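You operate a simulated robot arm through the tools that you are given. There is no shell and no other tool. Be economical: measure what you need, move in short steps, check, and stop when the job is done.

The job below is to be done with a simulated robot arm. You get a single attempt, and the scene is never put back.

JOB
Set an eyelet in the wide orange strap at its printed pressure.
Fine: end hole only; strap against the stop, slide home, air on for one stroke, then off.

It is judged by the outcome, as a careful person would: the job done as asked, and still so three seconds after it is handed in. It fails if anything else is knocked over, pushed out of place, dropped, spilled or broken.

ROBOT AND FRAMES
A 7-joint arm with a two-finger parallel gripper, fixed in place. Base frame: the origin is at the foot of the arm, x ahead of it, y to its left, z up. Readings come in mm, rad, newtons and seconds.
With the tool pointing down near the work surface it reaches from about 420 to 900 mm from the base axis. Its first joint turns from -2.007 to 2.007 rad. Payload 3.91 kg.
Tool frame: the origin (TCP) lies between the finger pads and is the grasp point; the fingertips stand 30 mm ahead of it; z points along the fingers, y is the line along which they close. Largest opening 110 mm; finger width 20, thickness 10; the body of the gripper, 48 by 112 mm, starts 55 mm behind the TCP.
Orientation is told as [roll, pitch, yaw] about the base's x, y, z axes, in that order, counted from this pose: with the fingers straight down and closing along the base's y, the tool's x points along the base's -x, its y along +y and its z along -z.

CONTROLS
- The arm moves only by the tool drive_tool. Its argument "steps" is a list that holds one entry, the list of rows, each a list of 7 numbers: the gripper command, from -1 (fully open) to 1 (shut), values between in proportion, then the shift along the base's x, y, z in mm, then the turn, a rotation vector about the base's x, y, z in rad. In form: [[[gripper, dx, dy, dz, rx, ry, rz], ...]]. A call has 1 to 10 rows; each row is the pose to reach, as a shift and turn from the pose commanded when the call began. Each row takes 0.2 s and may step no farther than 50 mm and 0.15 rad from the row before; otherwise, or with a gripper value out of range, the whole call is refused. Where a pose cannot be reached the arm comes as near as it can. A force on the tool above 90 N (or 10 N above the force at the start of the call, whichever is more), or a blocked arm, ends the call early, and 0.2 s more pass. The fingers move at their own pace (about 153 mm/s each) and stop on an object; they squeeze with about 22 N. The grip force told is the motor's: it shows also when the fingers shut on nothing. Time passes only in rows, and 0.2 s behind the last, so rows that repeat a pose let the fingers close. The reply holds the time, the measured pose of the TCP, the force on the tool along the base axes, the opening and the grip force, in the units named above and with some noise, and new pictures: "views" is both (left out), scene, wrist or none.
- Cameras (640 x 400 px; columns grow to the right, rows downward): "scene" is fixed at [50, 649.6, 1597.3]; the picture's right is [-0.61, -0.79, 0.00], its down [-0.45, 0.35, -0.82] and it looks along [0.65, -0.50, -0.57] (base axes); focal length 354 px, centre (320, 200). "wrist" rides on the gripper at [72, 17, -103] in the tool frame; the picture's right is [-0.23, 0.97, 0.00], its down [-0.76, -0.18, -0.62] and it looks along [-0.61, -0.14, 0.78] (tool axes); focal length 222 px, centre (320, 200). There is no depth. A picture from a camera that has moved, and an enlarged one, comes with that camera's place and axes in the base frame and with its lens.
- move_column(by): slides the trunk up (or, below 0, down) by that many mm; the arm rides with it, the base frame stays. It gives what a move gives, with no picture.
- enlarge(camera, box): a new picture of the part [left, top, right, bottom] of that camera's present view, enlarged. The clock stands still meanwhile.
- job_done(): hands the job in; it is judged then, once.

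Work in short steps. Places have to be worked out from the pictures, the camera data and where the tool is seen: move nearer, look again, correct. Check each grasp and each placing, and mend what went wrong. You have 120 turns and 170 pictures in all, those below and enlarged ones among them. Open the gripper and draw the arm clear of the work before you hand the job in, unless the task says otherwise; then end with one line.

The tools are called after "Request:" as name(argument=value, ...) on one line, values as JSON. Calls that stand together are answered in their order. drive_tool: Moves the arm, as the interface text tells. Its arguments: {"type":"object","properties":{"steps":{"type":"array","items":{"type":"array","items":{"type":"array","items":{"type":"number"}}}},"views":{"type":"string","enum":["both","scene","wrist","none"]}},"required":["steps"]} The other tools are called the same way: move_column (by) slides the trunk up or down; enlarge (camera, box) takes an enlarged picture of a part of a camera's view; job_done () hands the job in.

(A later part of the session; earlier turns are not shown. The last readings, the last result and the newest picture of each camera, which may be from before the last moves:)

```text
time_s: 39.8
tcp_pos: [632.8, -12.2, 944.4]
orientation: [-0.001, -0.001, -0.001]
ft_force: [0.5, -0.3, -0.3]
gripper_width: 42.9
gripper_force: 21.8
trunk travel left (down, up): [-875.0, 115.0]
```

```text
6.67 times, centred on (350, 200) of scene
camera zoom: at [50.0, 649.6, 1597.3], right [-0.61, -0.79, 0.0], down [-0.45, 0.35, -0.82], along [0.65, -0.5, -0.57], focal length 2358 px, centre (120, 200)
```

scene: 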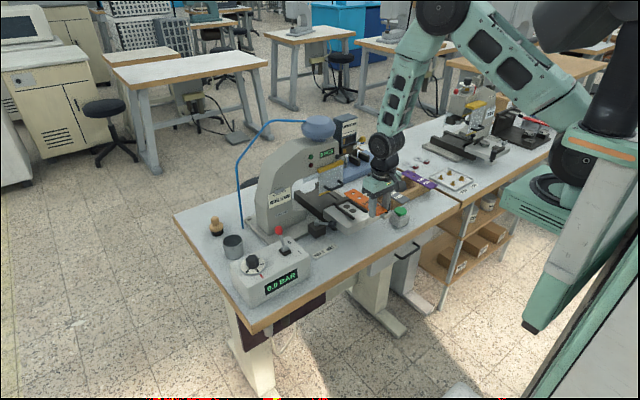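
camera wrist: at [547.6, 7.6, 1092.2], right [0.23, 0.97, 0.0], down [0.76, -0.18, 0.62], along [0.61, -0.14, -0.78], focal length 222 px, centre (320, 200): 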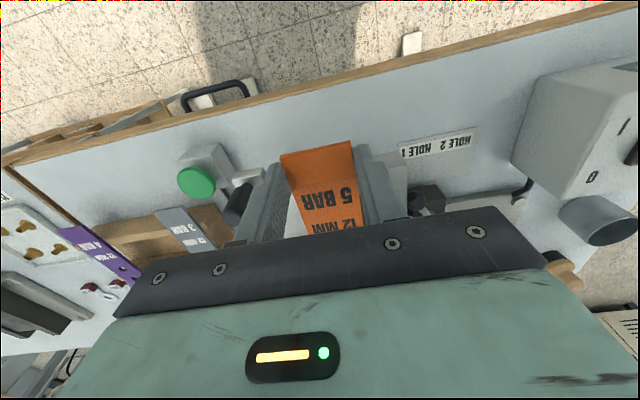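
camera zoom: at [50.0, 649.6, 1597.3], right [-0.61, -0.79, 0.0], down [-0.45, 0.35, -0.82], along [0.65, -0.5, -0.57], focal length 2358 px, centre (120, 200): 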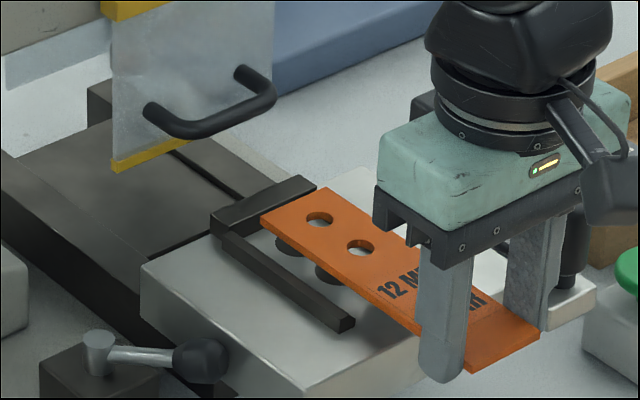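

The strap hangs over the channel but may sit slightly toward -y. I'll zoom for rail versus strap alignment.

Request:
enlarge(camera="scene", box=[326, 192, 374, 228])

```text
11.11 times, centred on (350, 210) of scene
camera zoom: at [50.0, 649.6, 1597.3], right [-0.61, -0.79, 0.0], down [-0.45, 0.35, -0.82], along [0.65, -0.5, -0.57], focal length 3930 px, centre (-13, 89)
```

zoom: 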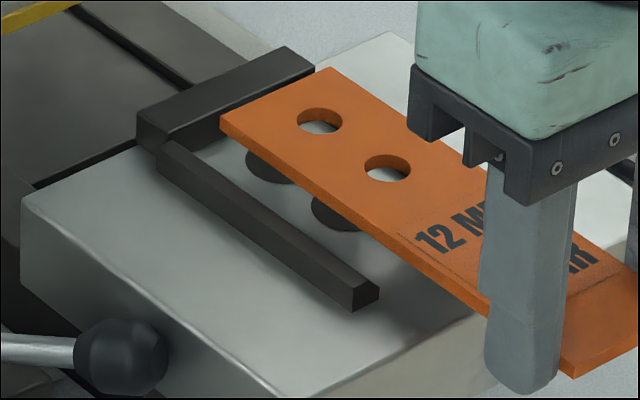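

I'll shift y +2 and lower 7 mm more, then recheck.

Request:
drive_tool(steps=[[[0.5, 0, 2, -4, 0, 0, 0], [0.5, 0, 2, -7, 0, 0, 0]]], views="none")

Request:
enlarge(camera="scene", box=[326, 192, 374, 228])

Request:
enlarge(camera="wrist", box=[240, 120, 420, 232])

```text
time_s: 40.4
tcp_pos: [632.5, -9.2, 937.3]
orientation: [0.0, -0.001, -0.002]
ft_force: [0.8, -0.1, 0.2]
gripper_width: 42.9
gripper_force: 21.9
trunk travel left (down, up): [-875.0, 115.0]
```

```text
11.11 times, centred on (350, 210) of scene
camera zoom: at [50.0, 649.6, 1597.3], right [-0.61, -0.79, 0.0], down [-0.45, 0.35, -0.82], along [0.65, -0.5, -0.57], focal length 3930 px, centre (-13, 89)
```

zoom: 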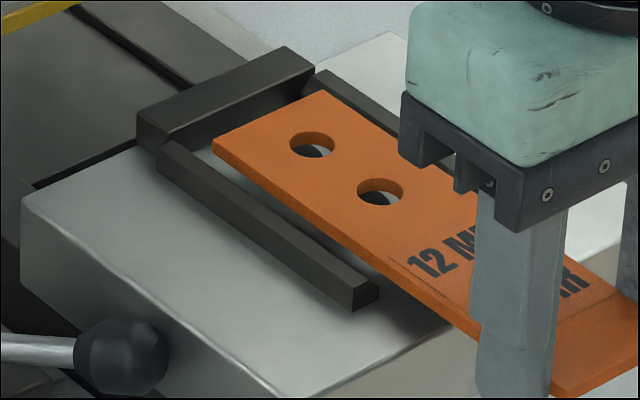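

```text
3.56 times, centred on (330, 176) of wrist
camera zoom: at [560.7, 9.0, 1039.9], right [0.23, 0.97, 0.0], down [0.76, -0.18, 0.62], along [0.61, -0.14, -0.78], focal length 790 px, centre (284, 285)
```

zoom: 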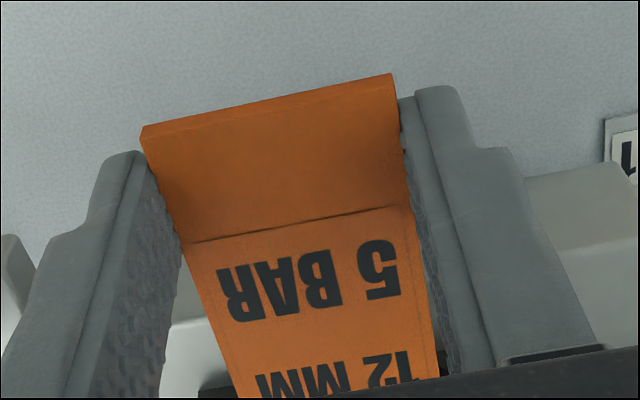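

The strap now looks centred between the rails. Lowering until it touches the plate.

Request:
drive_tool(steps=[[[0.5, 0, 0, -3, 0, 0, 0], [0.5, 0, 0, -6, 0, 0, 0]]], views="none")

Request:
enlarge(camera="scene", box=[326, 192, 374, 228])

Request:
drive_tool(steps=[[[0.5, 0, 0, -1, 0, 0, 0], [0.5, 0, 0, -2, 0, 0, 0]]], views="none")

```text
time_s: 41.0
tcp_pos: [633.9, -8.2, 930.1]
orientation: [0.0, 0.0, -0.002]
ft_force: [-0.1, -1.5, -0.6]
gripper_width: 42.7
gripper_force: 21.5
trunk travel left (down, up): [-875.0, 115.0]
```

```text
11.11 times, centred on (350, 210) of scene
camera zoom: at [50.0, 649.6, 1597.3], right [-0.61, -0.79, 0.0], down [-0.45, 0.35, -0.82], along [0.65, -0.5, -0.57], focal length 3930 px, centre (-13, 89)
```

zoom: 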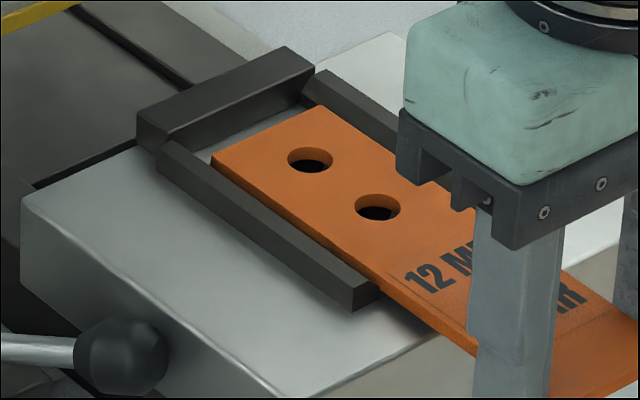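

```text
time_s: 41.6
tcp_pos: [633.2, -8.8, 927.5]
orientation: [-0.001, 0.001, -0.001]
ft_force: [0.2, -0.1, 0.0]
gripper_width: 43.0
gripper_force: 21.8
trunk travel left (down, up): [-875.0, 115.0]
```

It has entered the channel cleanly. A bit lower until contact.

Request:
drive_tool(steps=[[[0.5, 0, 0, -1, 0, 0, 0], [0.5, 0, 0, -2, 0, 0, 0]]], views="none")

Request:
drive_tool(steps=[[[0.5, 0, 0, -1, 0, 0, 0], [0.5, 0, 0, -2, 0, 0, 0]]], views="wrist")

Request:
enlarge(camera="scene", box=[326, 192, 374, 228])

```text
time_s: 42.2
tcp_pos: [632.9, -8.6, 926.4]
orientation: [0.001, 0.0, -0.002]
ft_force: [-1.8, -0.2, 5.1]
gripper_width: 43.2
gripper_force: 21.4
trunk travel left (down, up): [-875.0, 115.0]
```

```text
time_s: 42.8
tcp_pos: [633.4, -8.5, 925.1]
orientation: [0.002, 0.001, -0.002]
ft_force: [-0.6, -0.7, 15.3]
gripper_width: 43.0
gripper_force: 22.1
trunk travel left (down, up): [-875.0, 115.0]
camera wrist: at [560.9, 9.3, 1028.6], right [0.23, 0.97, 0.0], down [0.76, -0.18, 0.62], along [0.61, -0.14, -0.78], focal length 222 px, centre (320, 200)
```

wrist: 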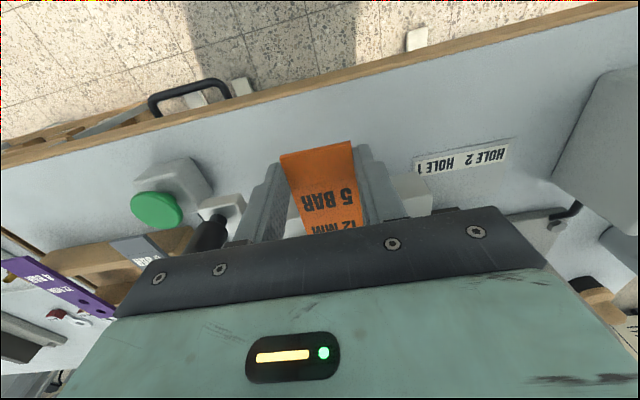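

```text
11.11 times, centred on (350, 210) of scene
camera zoom: at [50.0, 649.6, 1597.3], right [-0.61, -0.79, 0.0], down [-0.45, 0.35, -0.82], along [0.65, -0.5, -0.57], focal length 3930 px, centre (-13, 89)
```

zoom: 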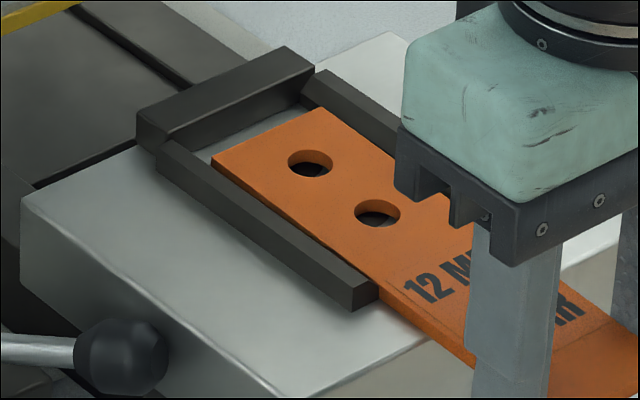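

Strap is on the plate (15 N downforce). I'll ease up 1 mm and slide it forward toward the stop in small steps.

Request:
drive_tool(steps=[[[0.5, 0, 0, 2.5, 0, 0, 0], [0.5, 4, 0, 2.5, 0, 0, 0], [0.5, 8, 0, 2.5, 0, 0, 0], [0.5, 10, 0, 2.5, 0, 0, 0]]], views="none")

Request:
enlarge(camera="scene", box=[326, 192, 374, 228])

```text
time_s: 43.8
tcp_pos: [642.9, -7.6, 927.2]
orientation: [0.0, 0.0, 0.0]
ft_force: [0.4, -1.2, -0.2]
gripper_width: 43.0
gripper_force: 21.7
trunk travel left (down, up): [-875.0, 115.0]
```

```text
11.11 times, centred on (350, 210) of scene
camera zoom: at [50.0, 649.6, 1597.3], right [-0.61, -0.79, 0.0], down [-0.45, 0.35, -0.82], along [0.65, -0.5, -0.57], focal length 3930 px, centre (-13, 89)
```

zoom: 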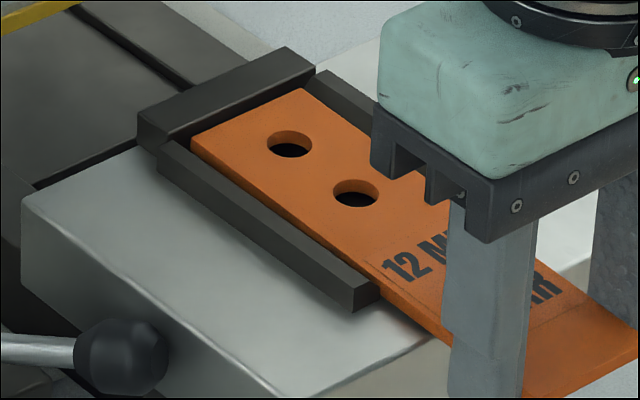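

Only a few millimetres remain. Creeping forward until the stop is felt.

Request:
drive_tool(steps=[[[0.5, 1, 0, 0, 0, 0, 0], [0.5, 2, 0, 0, 0, 0, 0]]], views="none")

Request:
drive_tool(steps=[[[0.5, 1, 0, 0, 0, 0, 0], [0.5, 2, 0, 0, 0, 0, 0]]], views="none")

Request:
enlarge(camera="scene", box=[326, 192, 374, 228])

```text
time_s: 44.4
tcp_pos: [645.4, -8.5, 926.9]
orientation: [-0.001, -0.001, 0.0]
ft_force: [-0.4, 0.0, -0.3]
gripper_width: 42.9
gripper_force: 22.4
trunk travel left (down, up): [-875.0, 115.0]
```

```text
time_s: 45.0
tcp_pos: [645.7, -8.6, 926.6]
orientation: [-0.001, 0.003, -0.001]
ft_force: [-4.9, -1.3, 1.2]
gripper_width: 42.8
gripper_force: 22.1
trunk travel left (down, up): [-875.0, 115.0]
```

```text
11.11 times, centred on (350, 210) of scene
camera zoom: at [50.0, 649.6, 1597.3], right [-0.61, -0.79, 0.0], down [-0.45, 0.35, -0.82], along [0.65, -0.5, -0.57], focal length 3930 px, centre (-13, 89)
```

zoom: 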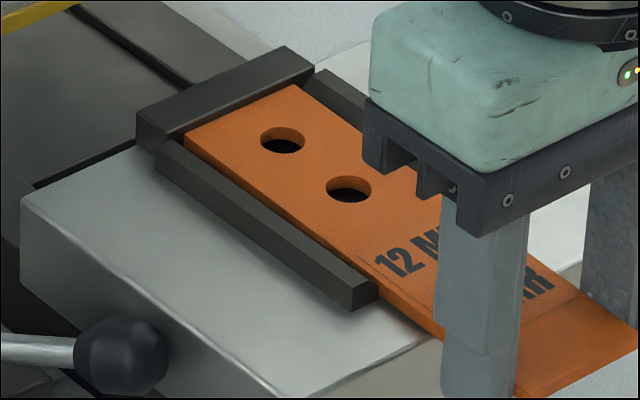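

Stop contact felt (-5 N in x) and the strap is seated. I'll release gently and lift off to check.

Request:
drive_tool(steps=[[[0.5, -0.5, 0, -0.5, 0, 0, 0], [0.1, -0.5, 0, -0.5, 0, 0, 0], [0.0, -0.5, 0, -0.5, 0, 0, 0], [0.0, -0.5, 0, 30, 0, 0, 0], [0.0, -0.5, 0, 75, 0, 0, 0], [-0.5, -40, 0, 105, 0, 0, 0]]], views="both")

Request:
enlarge(camera="scene", box=[326, 192, 374, 228])

Request:
enlarge(camera="wrist", box=[200, 100, 420, 240])

```text
time_s: 46.4
tcp_pos: [607.9, -8.2, 1031.7]
orientation: [0.0, 0.001, -0.001]
ft_force: [0.2, -0.6, -0.6]
gripper_width: 82.6
gripper_force: 0.0
trunk travel left (down, up): [-875.0, 115.0]
camera wrist: at [535.7, 10.2, 1136.0], right [0.23, 0.97, 0.0], down [0.76, -0.18, 0.62], along [0.61, -0.14, -0.78], focal length 222 px, centre (320, 200)
```

scene: 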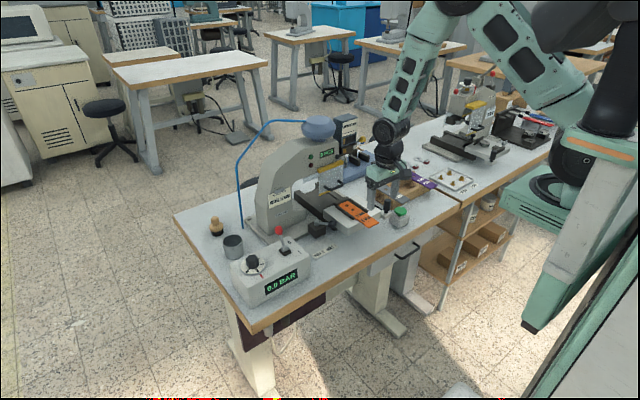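
wrist: 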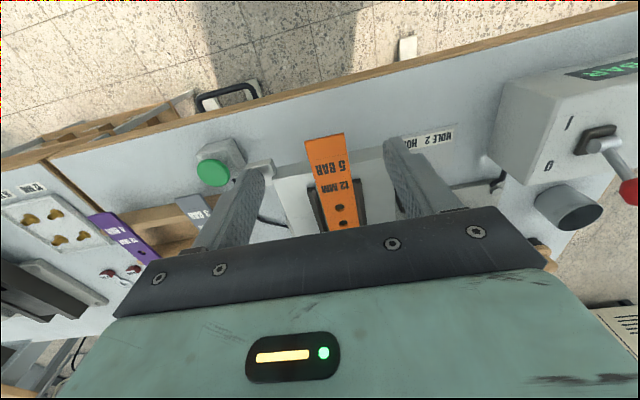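

```text
11.11 times, centred on (350, 210) of scene
camera zoom: at [50.0, 649.6, 1597.3], right [-0.61, -0.79, 0.0], down [-0.45, 0.35, -0.82], along [0.65, -0.5, -0.57], focal length 3930 px, centre (-13, 89)
```

zoom: 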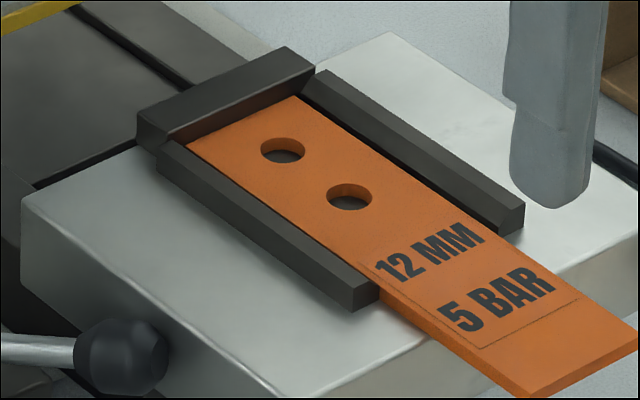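

```text
2.86 times, centred on (310, 170) of wrist
camera zoom: at [535.7, 10.2, 1136.0], right [0.23, 0.97, 0.0], down [0.76, -0.18, 0.62], along [0.61, -0.14, -0.78], focal length 635 px, centre (349, 286)
```

zoom: 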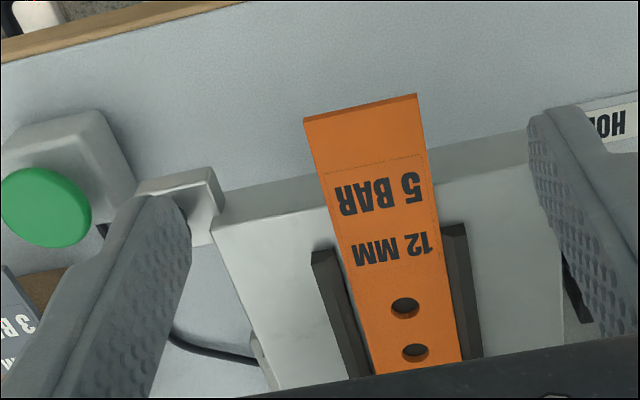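

The strap dropped flat, but there may be a small gap at the stop. I'll close the fingers and push its near end squarely to the stop.

Request:
drive_tool(steps=[[[1, -6, 0, 0, 0, 0, 0], [1, -6, -1.5, -30, 0, 0, 0], [1, -6, -1.5, -70, 0, 0, 0], [1, -6, -1.5, -104, 0, 0, 0]]], views="none")

Request:
enlarge(camera="scene", box=[334, 192, 398, 240])

Request:
enlarge(camera="wrist", box=[240, 110, 400, 210])

```text
time_s: 47.4
tcp_pos: [599.9, -10.0, 927.9]
orientation: [0.001, 0.0, -0.003]
ft_force: [-0.8, 0.2, -0.2]
gripper_width: 0.0
gripper_force: 22.1
trunk travel left (down, up): [-875.0, 115.0]
```

```text
8.33 times, centred on (366, 216) of scene
camera zoom: at [50.0, 649.6, 1597.3], right [-0.61, -0.79, 0.0], down [-0.45, 0.35, -0.82], along [0.65, -0.5, -0.57], focal length 2948 px, centre (-63, 67)
```

zoom: 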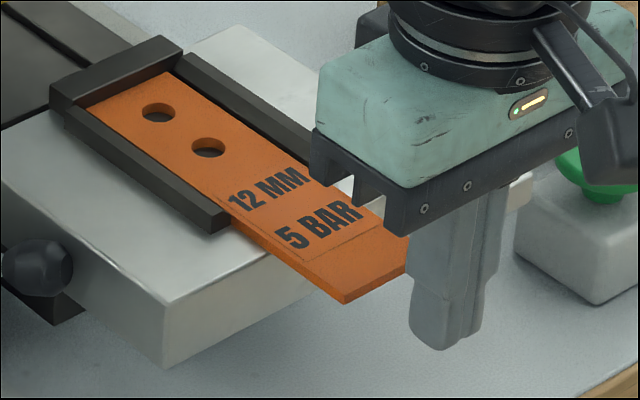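

```text
4.00 times, centred on (320, 160) of wrist
camera zoom: at [528.8, 7.6, 1031.6], right [0.23, 0.97, 0.0], down [0.76, -0.18, 0.62], along [0.61, -0.14, -0.78], focal length 888 px, centre (320, 360)
```

zoom: 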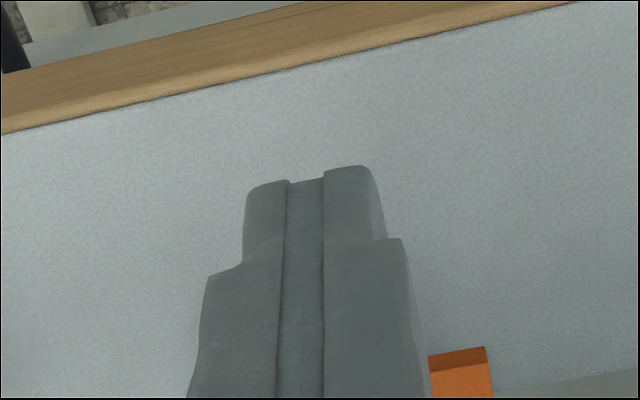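

Fingers are behind the strap end and centred. Advancing to contact in small steps.

Request:
drive_tool(steps=[[[1, 6, 0, 0, 0, 0, 0], [1, 12, 0, 0, 0, 0, 0], [1, 15, 0, 0, 0, 0, 0]]], views="none")

Request:
drive_tool(steps=[[[1, 1.5, 0, 0, 0, 0, 0], [1, 3, 0, 0, 0, 0, 0]]], views="none")

Request:
drive_tool(steps=[[[1, 1.5, 0, 0, 0, 0, 0], [1, 3, 0, 0, 0, 0, 0]]], views="none")

Request:
enlarge(camera="scene", box=[334, 192, 398, 240])

```text
time_s: 48.2
tcp_pos: [616.0, -10.3, 928.2]
orientation: [-0.001, 0.0, -0.001]
ft_force: [-0.3, 0.3, -0.6]
gripper_width: 0.0
gripper_force: 21.8
trunk travel left (down, up): [-875.0, 115.0]
```

```text
time_s: 48.8
tcp_pos: [618.4, -9.8, 928.4]
orientation: [-0.001, -0.001, -0.002]
ft_force: [-0.3, -0.7, 0.3]
gripper_width: 0.1
gripper_force: 21.8
trunk travel left (down, up): [-875.0, 115.0]
```

```text
time_s: 49.4
tcp_pos: [621.0, -9.7, 927.3]
orientation: [0.001, 0.003, -0.001]
ft_force: [-4.8, 0.1, 2.8]
gripper_width: 0.0
gripper_force: 21.9
trunk travel left (down, up): [-875.0, 115.0]
```

```text
8.33 times, centred on (366, 216) of scene
camera zoom: at [50.0, 649.6, 1597.3], right [-0.61, -0.79, 0.0], down [-0.45, 0.35, -0.82], along [0.65, -0.5, -0.57], focal length 2948 px, centre (-63, 67)
```

zoom: 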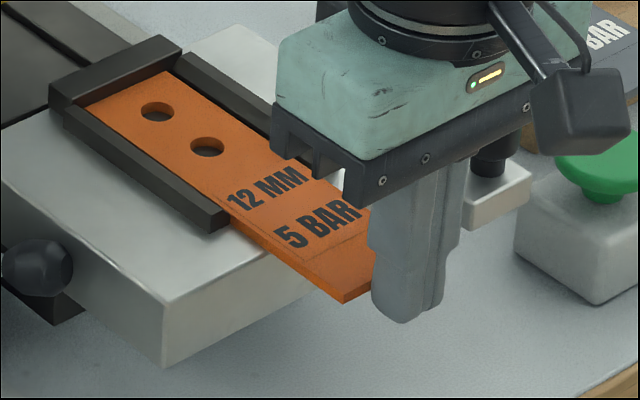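

Contact at -5 N with hardly any motion, so the strap is against the stop. I'll press slightly harder to see whether the slide moves with it.

Request:
drive_tool(steps=[[[1, 1.5, 0, 0, 0, 0, 0], [1, 3, 0, 0, 0, 0, 0]]], views="none")

Request:
drive_tool(steps=[[[1, 1.5, 0, 0, 0, 0, 0], [1, 3, 0, 0, 0, 0, 0]]], views="none")

Request:
enlarge(camera="scene", box=[334, 192, 398, 240])

```text
time_s: 50.0
tcp_pos: [624.3, -9.7, 928.7]
orientation: [-0.001, 0.001, -0.001]
ft_force: [-9.3, 0.7, 2.5]
gripper_width: 0.2
gripper_force: 21.6
trunk travel left (down, up): [-875.0, 115.0]
```

```text
time_s: 50.6
tcp_pos: [628.2, -9.5, 928.4]
orientation: [0.0, 0.002, -0.002]
ft_force: [-5.7, -0.6, -0.4]
gripper_width: 0.0
gripper_force: 22.2
trunk travel left (down, up): [-875.0, 115.0]
```

```text
8.33 times, centred on (366, 216) of scene
camera zoom: at [50.0, 649.6, 1597.3], right [-0.61, -0.79, 0.0], down [-0.45, 0.35, -0.82], along [0.65, -0.5, -0.57], focal length 2948 px, centre (-63, 67)
```

zoom: 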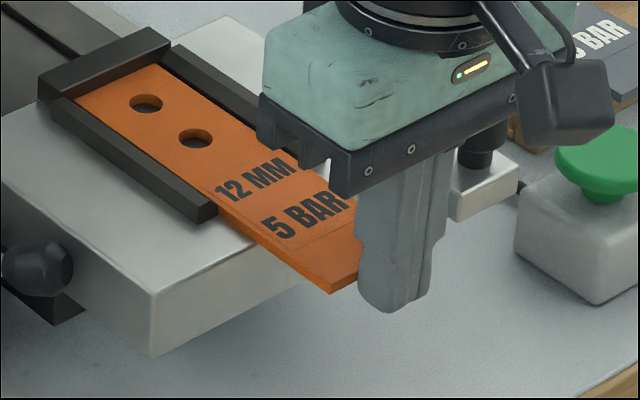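

The slide rides forward under about 6–9 N, with the strap held on its stop. I'll keep pushing it home this way, slowly.

Request:
drive_tool(steps=[[[1, 4, 0, 0, 0, 0, 0], [1, 8, 0, 0, 0, 0, 0], [1, 12, 0, 0, 0, 0, 0], [1, 16, 0, 0, 0, 0, 0], [1, 20, 0, 0, 0, 0, 0]]], views="scene")

Request:
enlarge(camera="scene", box=[302, 165, 398, 237])

```text
time_s: 51.8
tcp_pos: [647.9, -9.9, 928.2]
orientation: [-0.002, 0.001, 0.001]
ft_force: [-1.2, 0.0, 0.5]
gripper_width: 0.0
gripper_force: 22.1
trunk travel left (down, up): [-875.0, 115.0]
```

scene: 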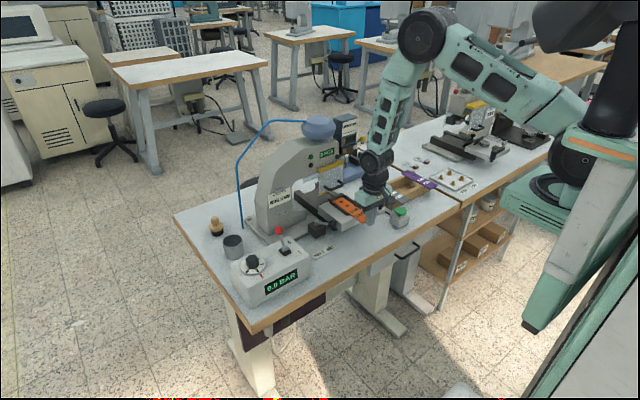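

```text
5.56 times, centred on (350, 201) of scene
camera zoom: at [50.0, 649.6, 1597.3], right [-0.61, -0.79, 0.0], down [-0.45, 0.35, -0.82], along [0.65, -0.5, -0.57], focal length 1965 px, centre (153, 194)
```

zoom: 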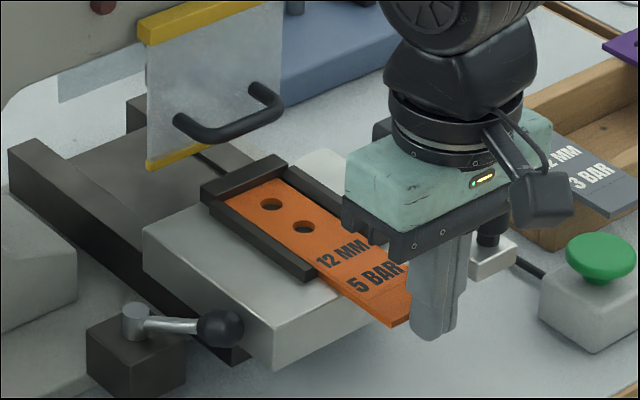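

Smooth travel. Continuing in 20–24 mm increments.

Request:
drive_tool(steps=[[[1, 4, 0, 0, 0, 0, 0], [1, 8, 0, 0, 0, 0, 0], [1, 12, 0, 0, 0, 0, 0], [1, 16, 0, 0, 0, 0, 0], [1, 20, 0, 0, 0, 0, 0], [1, 24, 0, 0, 0, 0, 0]]], views="none")

Request:
enlarge(camera="scene", box=[302, 165, 398, 237])

```text
time_s: 53.2
tcp_pos: [671.9, -10.5, 928.1]
orientation: [0.0, 0.0, -0.002]
ft_force: [-1.8, 0.8, 0.7]
gripper_width: 0.2
gripper_force: 21.9
trunk travel left (down, up): [-875.0, 115.0]
```

```text
5.56 times, centred on (350, 201) of scene
camera zoom: at [50.0, 649.6, 1597.3], right [-0.61, -0.79, 0.0], down [-0.45, 0.35, -0.82], along [0.65, -0.5, -0.57], focal length 1965 px, centre (153, 194)
```

zoom: 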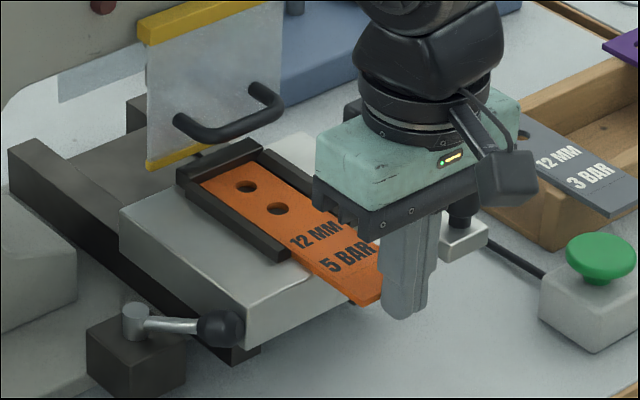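

Approaching under the guard; smaller increments with force checks.

Request:
drive_tool(steps=[[[1, 3, 0, 0, 0, 0, 0], [1, 6, 0, 0, 0, 0, 0], [1, 9, 0, 0, 0, 0, 0], [1, 12, 0, 0, 0, 0, 0]]], views="none")

Request:
drive_tool(steps=[[[1, 3, 0, 0, 0, 0, 0], [1, 6, 0, 0, 0, 0, 0], [1, 9, 0, 0, 0, 0, 0], [1, 12, 0, 0, 0, 0, 0]]], views="none")

Request:
enlarge(camera="scene", box=[302, 165, 398, 237])

```text
time_s: 54.2
tcp_pos: [683.4, -10.7, 927.8]
orientation: [0.001, 0.0, -0.002]
ft_force: [-1.5, 0.7, -0.5]
gripper_width: 0.0
gripper_force: 22.0
trunk travel left (down, up): [-875.0, 115.0]
```

```text
time_s: 55.2
tcp_pos: [696.9, -8.4, 927.0]
orientation: [0.001, 0.0, -0.002]
ft_force: [-0.5, 0.2, -0.1]
gripper_width: 0.0
gripper_force: 21.3
trunk travel left (down, up): [-875.0, 115.0]
```

```text
5.56 times, centred on (350, 201) of scene
camera zoom: at [50.0, 649.6, 1597.3], right [-0.61, -0.79, 0.0], down [-0.45, 0.35, -0.82], along [0.65, -0.5, -0.57], focal length 1965 px, centre (153, 194)
```

zoom: 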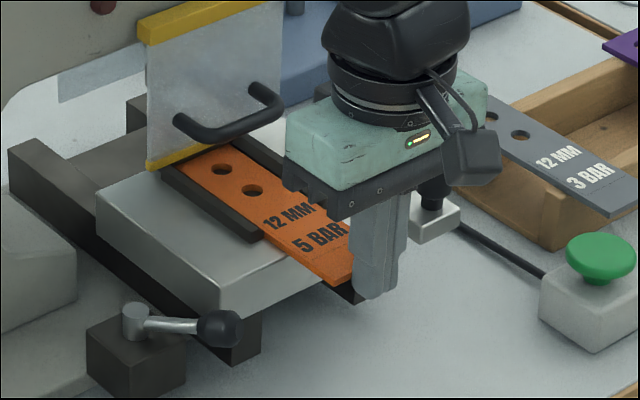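

It passes under the guard with no drag. Continuing.

Request:
drive_tool(steps=[[[1, 3, 0, 0, 0, 0, 0], [1, 6, 0, 0, 0, 0, 0], [1, 9, 0, 0, 0, 0, 0], [1, 12, 0, 0, 0, 0, 0]]], views="none")

Request:
drive_tool(steps=[[[1, 3, 0, 0, 0, 0, 0], [1, 6, 0, 0, 0, 0, 0], [1, 9, 0, 0, 0, 0, 0]]], views="scene")

Request:
enlarge(camera="scene", box=[302, 165, 398, 237])

```text
time_s: 56.2
tcp_pos: [706.8, -9.5, 927.3]
orientation: [0.0, 0.002, 0.0]
ft_force: [-1.7, 0.0, 0.2]
gripper_width: 0.0
gripper_force: 21.4
trunk travel left (down, up): [-875.0, 115.0]
```

```text
time_s: 57.0
tcp_pos: [717.1, -9.0, 927.4]
orientation: [-0.001, -0.001, 0.0]
ft_force: [-2.3, 0.2, 0.5]
gripper_width: 0.0
gripper_force: 22.1
trunk travel left (down, up): [-875.0, 115.0]
```

scene: 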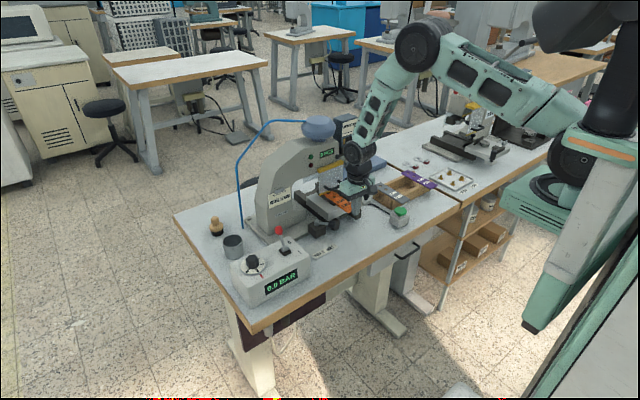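

```text
5.56 times, centred on (350, 201) of scene
camera zoom: at [50.0, 649.6, 1597.3], right [-0.61, -0.79, 0.0], down [-0.45, 0.35, -0.82], along [0.65, -0.5, -0.57], focal length 1965 px, centre (153, 194)
```

zoom: 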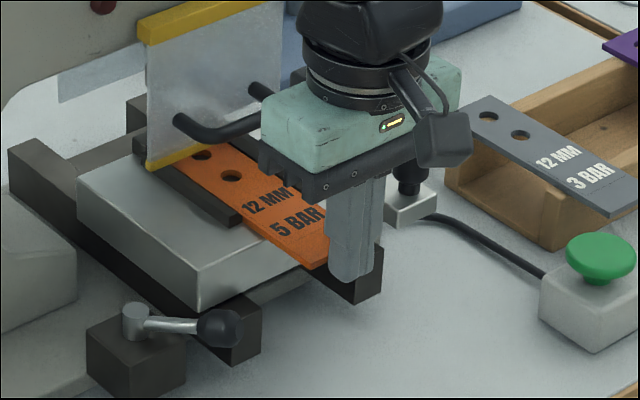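

Still free with clearance to the handle and head. Continuing in small increments.

Request:
drive_tool(steps=[[[1, 3, 0, 0, 0, 0, 0], [1, 6, 0, 0, 0, 0, 0], [1, 9, 0, 0, 0, 0, 0]]], views="none")

Request:
drive_tool(steps=[[[1, 3, 0, 0, 0, 0, 0], [1, 6, 0, 0, 0, 0, 0], [1, 9, 0, 0, 0, 0, 0]]], views="none")

Request:
enlarge(camera="scene", box=[290, 145, 386, 217])

```text
time_s: 57.8
tcp_pos: [726.4, -9.7, 928.0]
orientation: [0.0, 0.0, 0.0]
ft_force: [-1.6, 0.9, -0.3]
gripper_width: 0.0
gripper_force: 21.5
trunk travel left (down, up): [-875.0, 115.0]
```

```text
time_s: 58.6
tcp_pos: [734.5, -9.3, 927.7]
orientation: [-0.001, -0.001, 0.001]
ft_force: [-1.3, 0.8, 0.8]
gripper_width: 0.1
gripper_force: 22.2
trunk travel left (down, up): [-875.0, 115.0]
```

```text
5.56 times, centred on (338, 181) of scene
camera zoom: at [50.0, 649.6, 1597.3], right [-0.61, -0.79, 0.0], down [-0.45, 0.35, -0.82], along [0.65, -0.5, -0.57], focal length 1965 px, centre (220, 306)
```

zoom: 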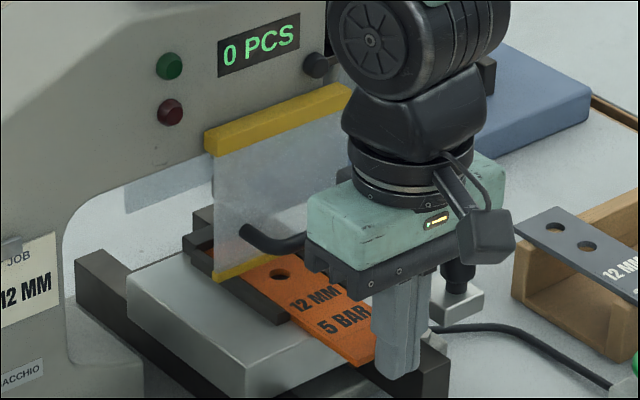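

Continuing while watching clearance to the guard handle.

Request:
drive_tool(steps=[[[1, 3, 0, 0, 0, 0, 0], [1, 6, 0, 0, 0, 0, 0], [1, 9, 0, 0, 0, 0, 0]]], views="none")

Request:
drive_tool(steps=[[[1, 2, 0, 0, 0, 0, 0], [1, 4, 0, 0, 0, 0, 0], [1, 6, 0, 0, 0, 0, 0]]], views="wrist")

Request:
enlarge(camera="scene", box=[290, 145, 386, 217])

```text
time_s: 59.4
tcp_pos: [745.2, -9.9, 928.2]
orientation: [0.0, 0.0, -0.001]
ft_force: [-1.2, 0.4, 1.2]
gripper_width: 0.0
gripper_force: 21.8
trunk travel left (down, up): [-875.0, 115.0]
```

```text
time_s: 60.2
tcp_pos: [750.7, -9.7, 928.1]
orientation: [0.0, 0.0, -0.001]
ft_force: [-0.4, 0.7, -0.3]
gripper_width: 0.0
gripper_force: 22.0
trunk travel left (down, up): [-875.0, 115.0]
camera wrist: at [678.1, 7.6, 1031.6], right [0.23, 0.97, 0.0], down [0.76, -0.18, 0.62], along [0.61, -0.14, -0.78], focal length 222 px, centre (320, 200)
```

wrist: 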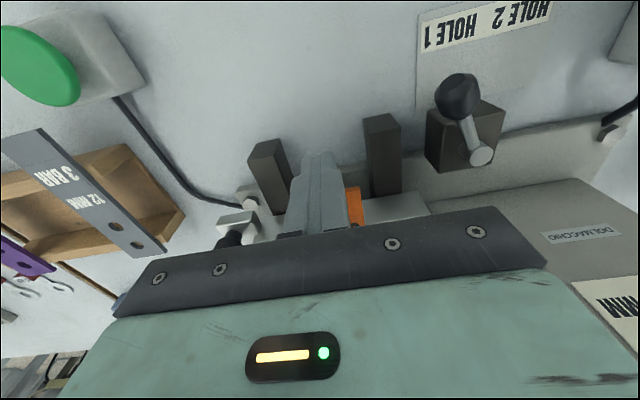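

```text
5.56 times, centred on (338, 181) of scene
camera zoom: at [50.0, 649.6, 1597.3], right [-0.61, -0.79, 0.0], down [-0.45, 0.35, -0.82], along [0.65, -0.5, -0.57], focal length 1965 px, centre (220, 306)
```

zoom: 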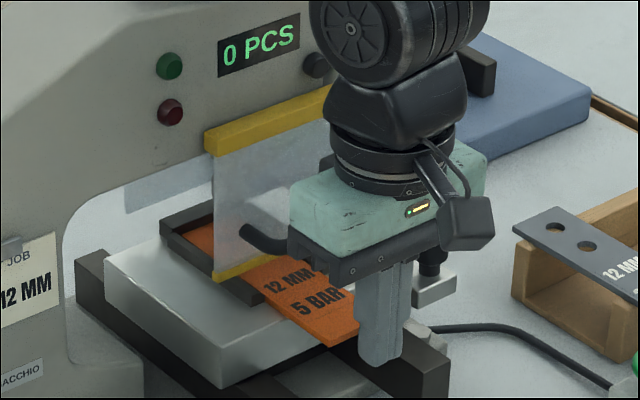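

The ram sits at about x≈900 and the end hole is now near 889, so home should be close. Stepping 2–3 mm with force checks.

Request:
drive_tool(steps=[[[1, 1.5, 0, 0, 0, 0, 0], [1, 3, 0, 0, 0, 0, 0], [1, 4.5, 0, 0, 0, 0, 0]]], views="none")

Request:
drive_tool(steps=[[[1, 1.5, 0, 0, 0, 0, 0], [1, 3, 0, 0, 0, 0, 0], [1, 4.5, 0, 0, 0, 0, 0]]], views="none")

Request:
enlarge(camera="scene", box=[290, 145, 386, 217])

```text
time_s: 61.0
tcp_pos: [754.5, -9.3, 927.4]
orientation: [-0.001, 0.002, -0.001]
ft_force: [0.4, 0.3, -0.1]
gripper_width: 0.0
gripper_force: 22.0
trunk travel left (down, up): [-875.0, 115.0]
```

```text
time_s: 61.8
tcp_pos: [759.9, -10.3, 927.3]
orientation: [0.0, 0.0, -0.001]
ft_force: [0.3, -0.2, 0.2]
gripper_width: 0.1
gripper_force: 22.0
trunk travel left (down, up): [-875.0, 115.0]
```

```text
5.56 times, centred on (338, 181) of scene
camera zoom: at [50.0, 649.6, 1597.3], right [-0.61, -0.79, 0.0], down [-0.45, 0.35, -0.82], along [0.65, -0.5, -0.57], focal length 1965 px, centre (220, 306)
```

zoom: 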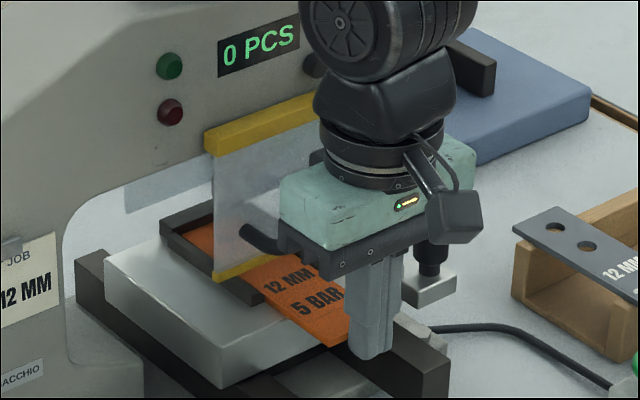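

The slide stopped moving while my fingers moved freely, so it seems to have snapped home ahead of me. I'll creep on to touch the strap end again.

Request:
drive_tool(steps=[[[1, 1.5, 0, 0, 0, 0, 0], [1, 3, 0, 0, 0, 0, 0]]], views="none")

Request:
drive_tool(steps=[[[1, 1.5, 0, 0, 0, 0, 0], [1, 3, 0, 0, 0, 0, 0]]], views="wrist")

Request:
enlarge(camera="scene", box=[310, 160, 374, 208])

```text
time_s: 62.4
tcp_pos: [760.6, -9.3, 928.1]
orientation: [-0.001, 0.003, -0.001]
ft_force: [-9.7, 0.6, 2.4]
gripper_width: 0.0
gripper_force: 22.0
trunk travel left (down, up): [-875.0, 115.0]
```

```text
time_s: 63.0
tcp_pos: [760.2, -8.3, 927.7]
orientation: [0.0, 0.007, 0.0]
ft_force: [-29.0, -0.4, 6.1]
gripper_width: 0.1
gripper_force: 22.5
trunk travel left (down, up): [-875.0, 115.0]
camera wrist: at [689.4, 7.8, 1031.7], right [0.23, 0.97, 0.0], down [0.77, -0.18, 0.62], along [0.6, -0.14, -0.79], focal length 222 px, centre (320, 200)
```

wrist: 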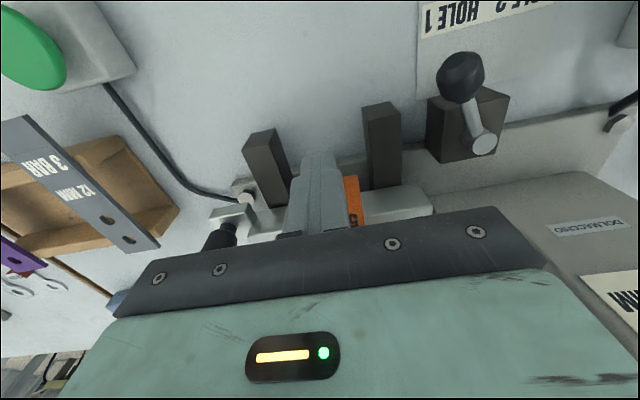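

```text
8.33 times, centred on (342, 184) of scene
camera zoom: at [50.0, 649.6, 1597.3], right [-0.61, -0.79, 0.0], down [-0.45, 0.35, -0.82], along [0.65, -0.5, -0.57], focal length 2948 px, centre (137, 333)
```

zoom: 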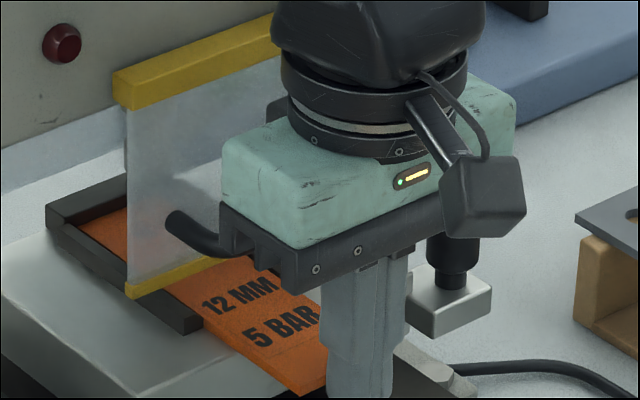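

A firm stop with -29 N: slide home and strap against its stop, end hole at about the ram position (x≈900). I'll back straight off and check.

Request:
drive_tool(steps=[[[1, -6, 0, 0, 0, 0, 0], [1, -40, 0, 0, 0, 0, 0], [1, -80, 0, 10, 0, 0, 0], [1, -110, 0, 45, 0, 0, 0], [1, -140, 0, 80, 0, 0, 0]]], views="both")

Request:
enlarge(camera="scene", box=[294, 150, 374, 210])

Request:
enlarge(camera="wrist", box=[220, 110, 420, 235])

```text
time_s: 64.2
tcp_pos: [624.0, -10.4, 1007.8]
orientation: [-0.001, 0.0, -0.002]
ft_force: [-0.1, 0.6, -0.6]
gripper_width: 0.0
gripper_force: 22.4
trunk travel left (down, up): [-875.0, 115.0]
camera wrist: at [552.0, 7.2, 1111.4], right [0.23, 0.97, 0.0], down [0.76, -0.18, 0.62], along [0.61, -0.14, -0.78], focal length 222 px, centre (320, 200)
```

scene: 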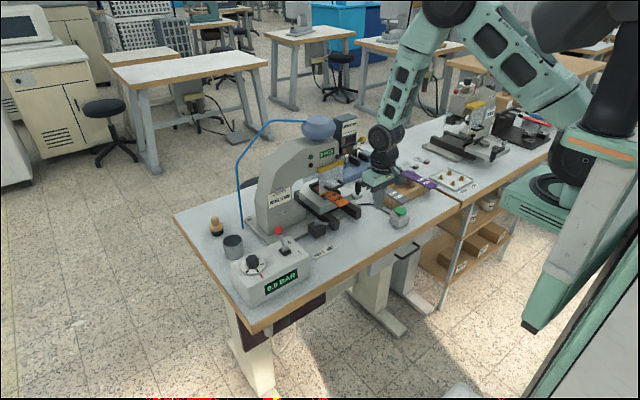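
wrist: 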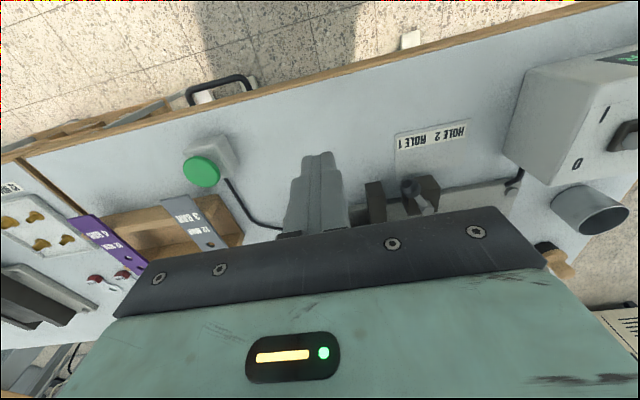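

```text
6.67 times, centred on (334, 180) of scene
camera zoom: at [50.0, 649.6, 1597.3], right [-0.61, -0.79, 0.0], down [-0.45, 0.35, -0.82], along [0.65, -0.5, -0.57], focal length 2358 px, centre (227, 333)
```

zoom: 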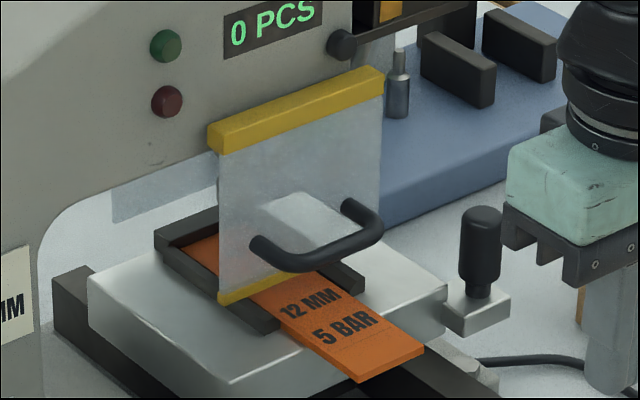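

```text
3.20 times, centred on (320, 172) of wrist
camera zoom: at [552.0, 7.2, 1111.4], right [0.23, 0.97, 0.0], down [0.76, -0.18, 0.62], along [0.61, -0.14, -0.78], focal length 711 px, centre (320, 288)
```

zoom: 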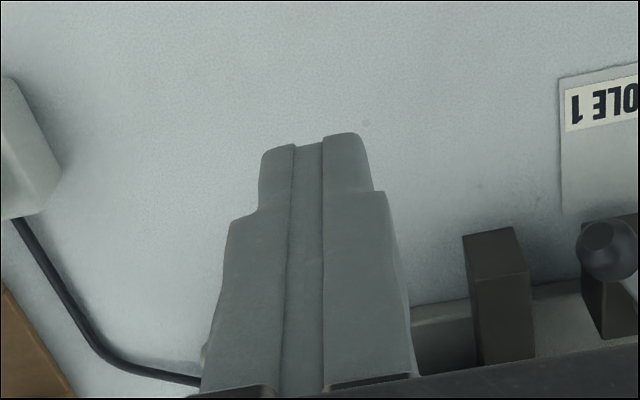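

Strap and slide are home and the guard is untouched. Next the air lever: its ball is at about (733, 272, 960), leaning to 0. I'll move above the spot beyond it to check clearance.

Request:
drive_tool(steps=[[[1, 0, 35, 30, 0, 0, 0], [1, 0, 80, 50, 0, 0, 0], [1, 0, 125, 60, 0, 0, 0], [1, 10, 170, 60, 0, 0, 0], [1, 25, 215, 60, 0, 0, 0], [1, 45, 255, 60, 0, 0, 0], [1, 80, 282, 60, 0, 0, 0]]], views="both")

Request:
enlarge(camera="wrist", box=[220, 90, 420, 215])

Request:
enlarge(camera="scene", box=[220, 180, 340, 270])

```text
time_s: 65.8
tcp_pos: [703.7, 272.1, 1067.7]
orientation: [0.0, 0.0, -0.001]
ft_force: [-1.1, 0.1, 0.4]
gripper_width: 0.2
gripper_force: 21.3
trunk travel left (down, up): [-875.0, 115.0]
camera wrist: at [632.5, 289.4, 1172.0], right [0.23, 0.97, 0.0], down [0.76, -0.18, 0.62], along [0.61, -0.14, -0.78], focal length 222 px, centre (320, 200)
```

scene: 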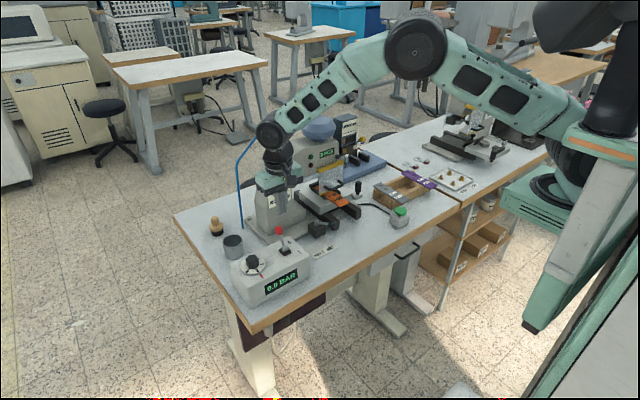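
wrist: 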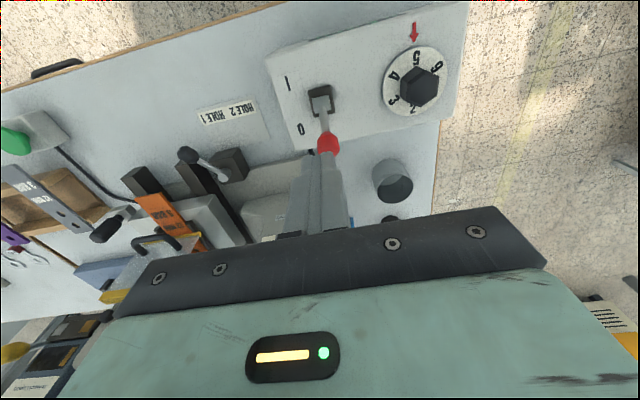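

```text
3.20 times, centred on (320, 152) of wrist
camera zoom: at [632.5, 289.4, 1172.0], right [0.23, 0.97, 0.0], down [0.76, -0.18, 0.62], along [0.61, -0.14, -0.78], focal length 711 px, centre (320, 352)
```

zoom: 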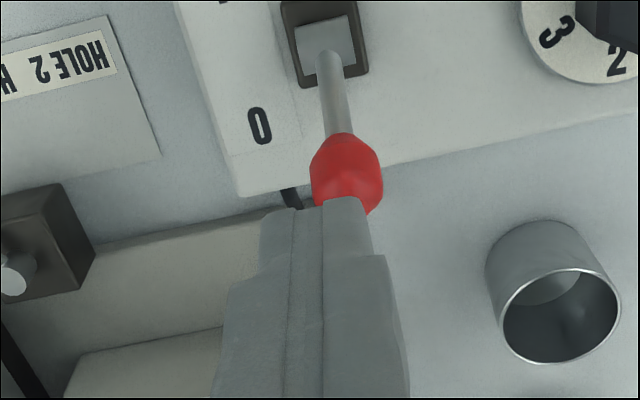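

```text
4.44 times, centred on (280, 225) of scene
camera zoom: at [50.0, 649.6, 1597.3], right [-0.61, -0.79, 0.0], down [-0.45, 0.35, -0.82], along [0.65, -0.5, -0.57], focal length 1572 px, centre (498, 89)
```

zoom: 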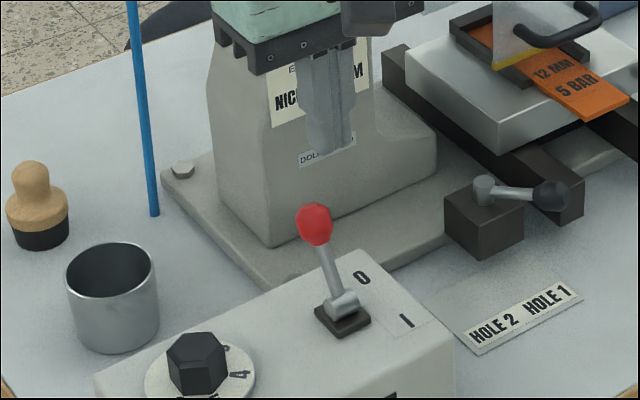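

Ball confirmed at about (730, 274, 960). I'll straddle it with open fingers, grip it and swing it toward I (-x).

Request:
drive_tool(steps=[[[0, 10, 2, 0, 0, 0, 0], [-0.1, 26, 2.5, -10, 0, 0, 0], [-0.1, 26, 2.5, -50, 0, 0, 0], [-0.1, 26, 2.5, -90, 0, 0, 0]]], views="wrist")

Request:
enlarge(camera="wrist", box=[220, 90, 420, 215])

Request:
enlarge(camera="scene", box=[220, 180, 340, 270])

```text
time_s: 66.8
tcp_pos: [731.3, 276.4, 977.3]
orientation: [0.0, -0.002, -0.001]
ft_force: [-0.5, -0.9, -0.1]
gripper_width: 60.3
gripper_force: 0.0
trunk travel left (down, up): [-875.0, 115.0]
camera wrist: at [659.0, 292.8, 1081.6], right [0.23, 0.97, 0.0], down [0.76, -0.18, 0.62], along [0.61, -0.14, -0.78], focal length 222 px, centre (320, 200)
```

wrist: 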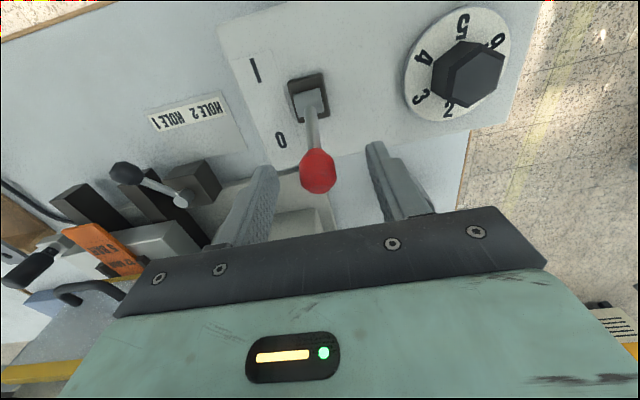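

```text
3.20 times, centred on (320, 152) of wrist
camera zoom: at [659.0, 292.8, 1081.6], right [0.23, 0.97, 0.0], down [0.76, -0.18, 0.62], along [0.61, -0.14, -0.78], focal length 711 px, centre (320, 352)
```

zoom: 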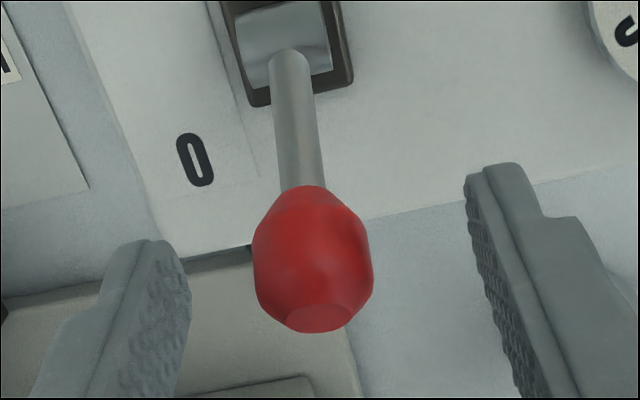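

```text
4.44 times, centred on (280, 225) of scene
camera zoom: at [50.0, 649.6, 1597.3], right [-0.61, -0.79, 0.0], down [-0.45, 0.35, -0.82], along [0.65, -0.5, -0.57], focal length 1572 px, centre (498, 89)
```

zoom: 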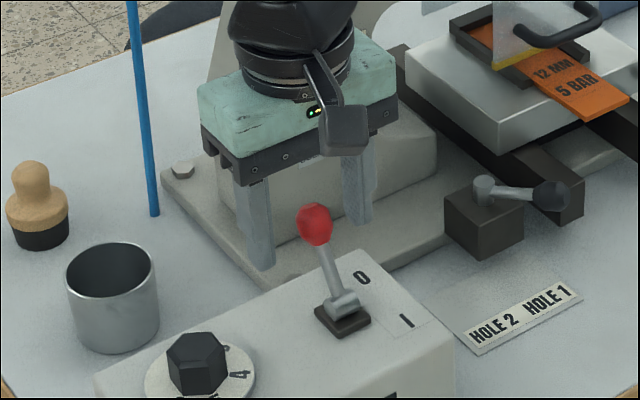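

The ball is centred between the fingers. Closing on it.

Request:
drive_tool(steps=[[[0.4, -1, -1, 0, 0, 0, 0], [0.8, -1, -1, 0, 0, 0, 0], [0.8, -1, -1, 0, 0, 0, 0]]], views="none")

Request:
drive_tool(steps=[[[0.8, -5, 0, 3, 0, 0, 0], [0.8, -10, 0, 6, 0, 0, 0]]], views="none")

Request:
enlarge(camera="scene", box=[220, 180, 340, 270])

```text
time_s: 67.6
tcp_pos: [728.8, 274.7, 978.1]
orientation: [-0.001, 0.0, 0.002]
ft_force: [1.7, 4.1, -1.9]
gripper_width: 21.1
gripper_force: 45.0
trunk travel left (down, up): [-875.0, 115.0]
```

```text
time_s: 68.2
tcp_pos: [722.2, 275.2, 982.6]
orientation: [-0.001, -0.001, -0.002]
ft_force: [17.8, 11.3, -18.4]
gripper_width: 21.4
gripper_force: 44.8
trunk travel left (down, up): [-875.0, 115.0]
```

```text
4.44 times, centred on (280, 225) of scene
camera zoom: at [50.0, 649.6, 1597.3], right [-0.61, -0.79, 0.0], down [-0.45, 0.35, -0.82], along [0.65, -0.5, -0.57], focal length 1572 px, centre (498, 89)
```

zoom: 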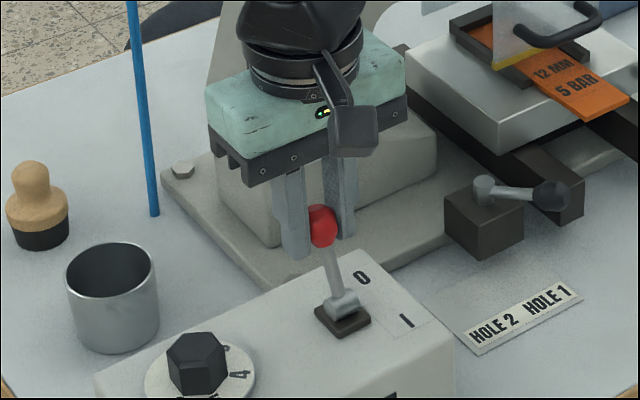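

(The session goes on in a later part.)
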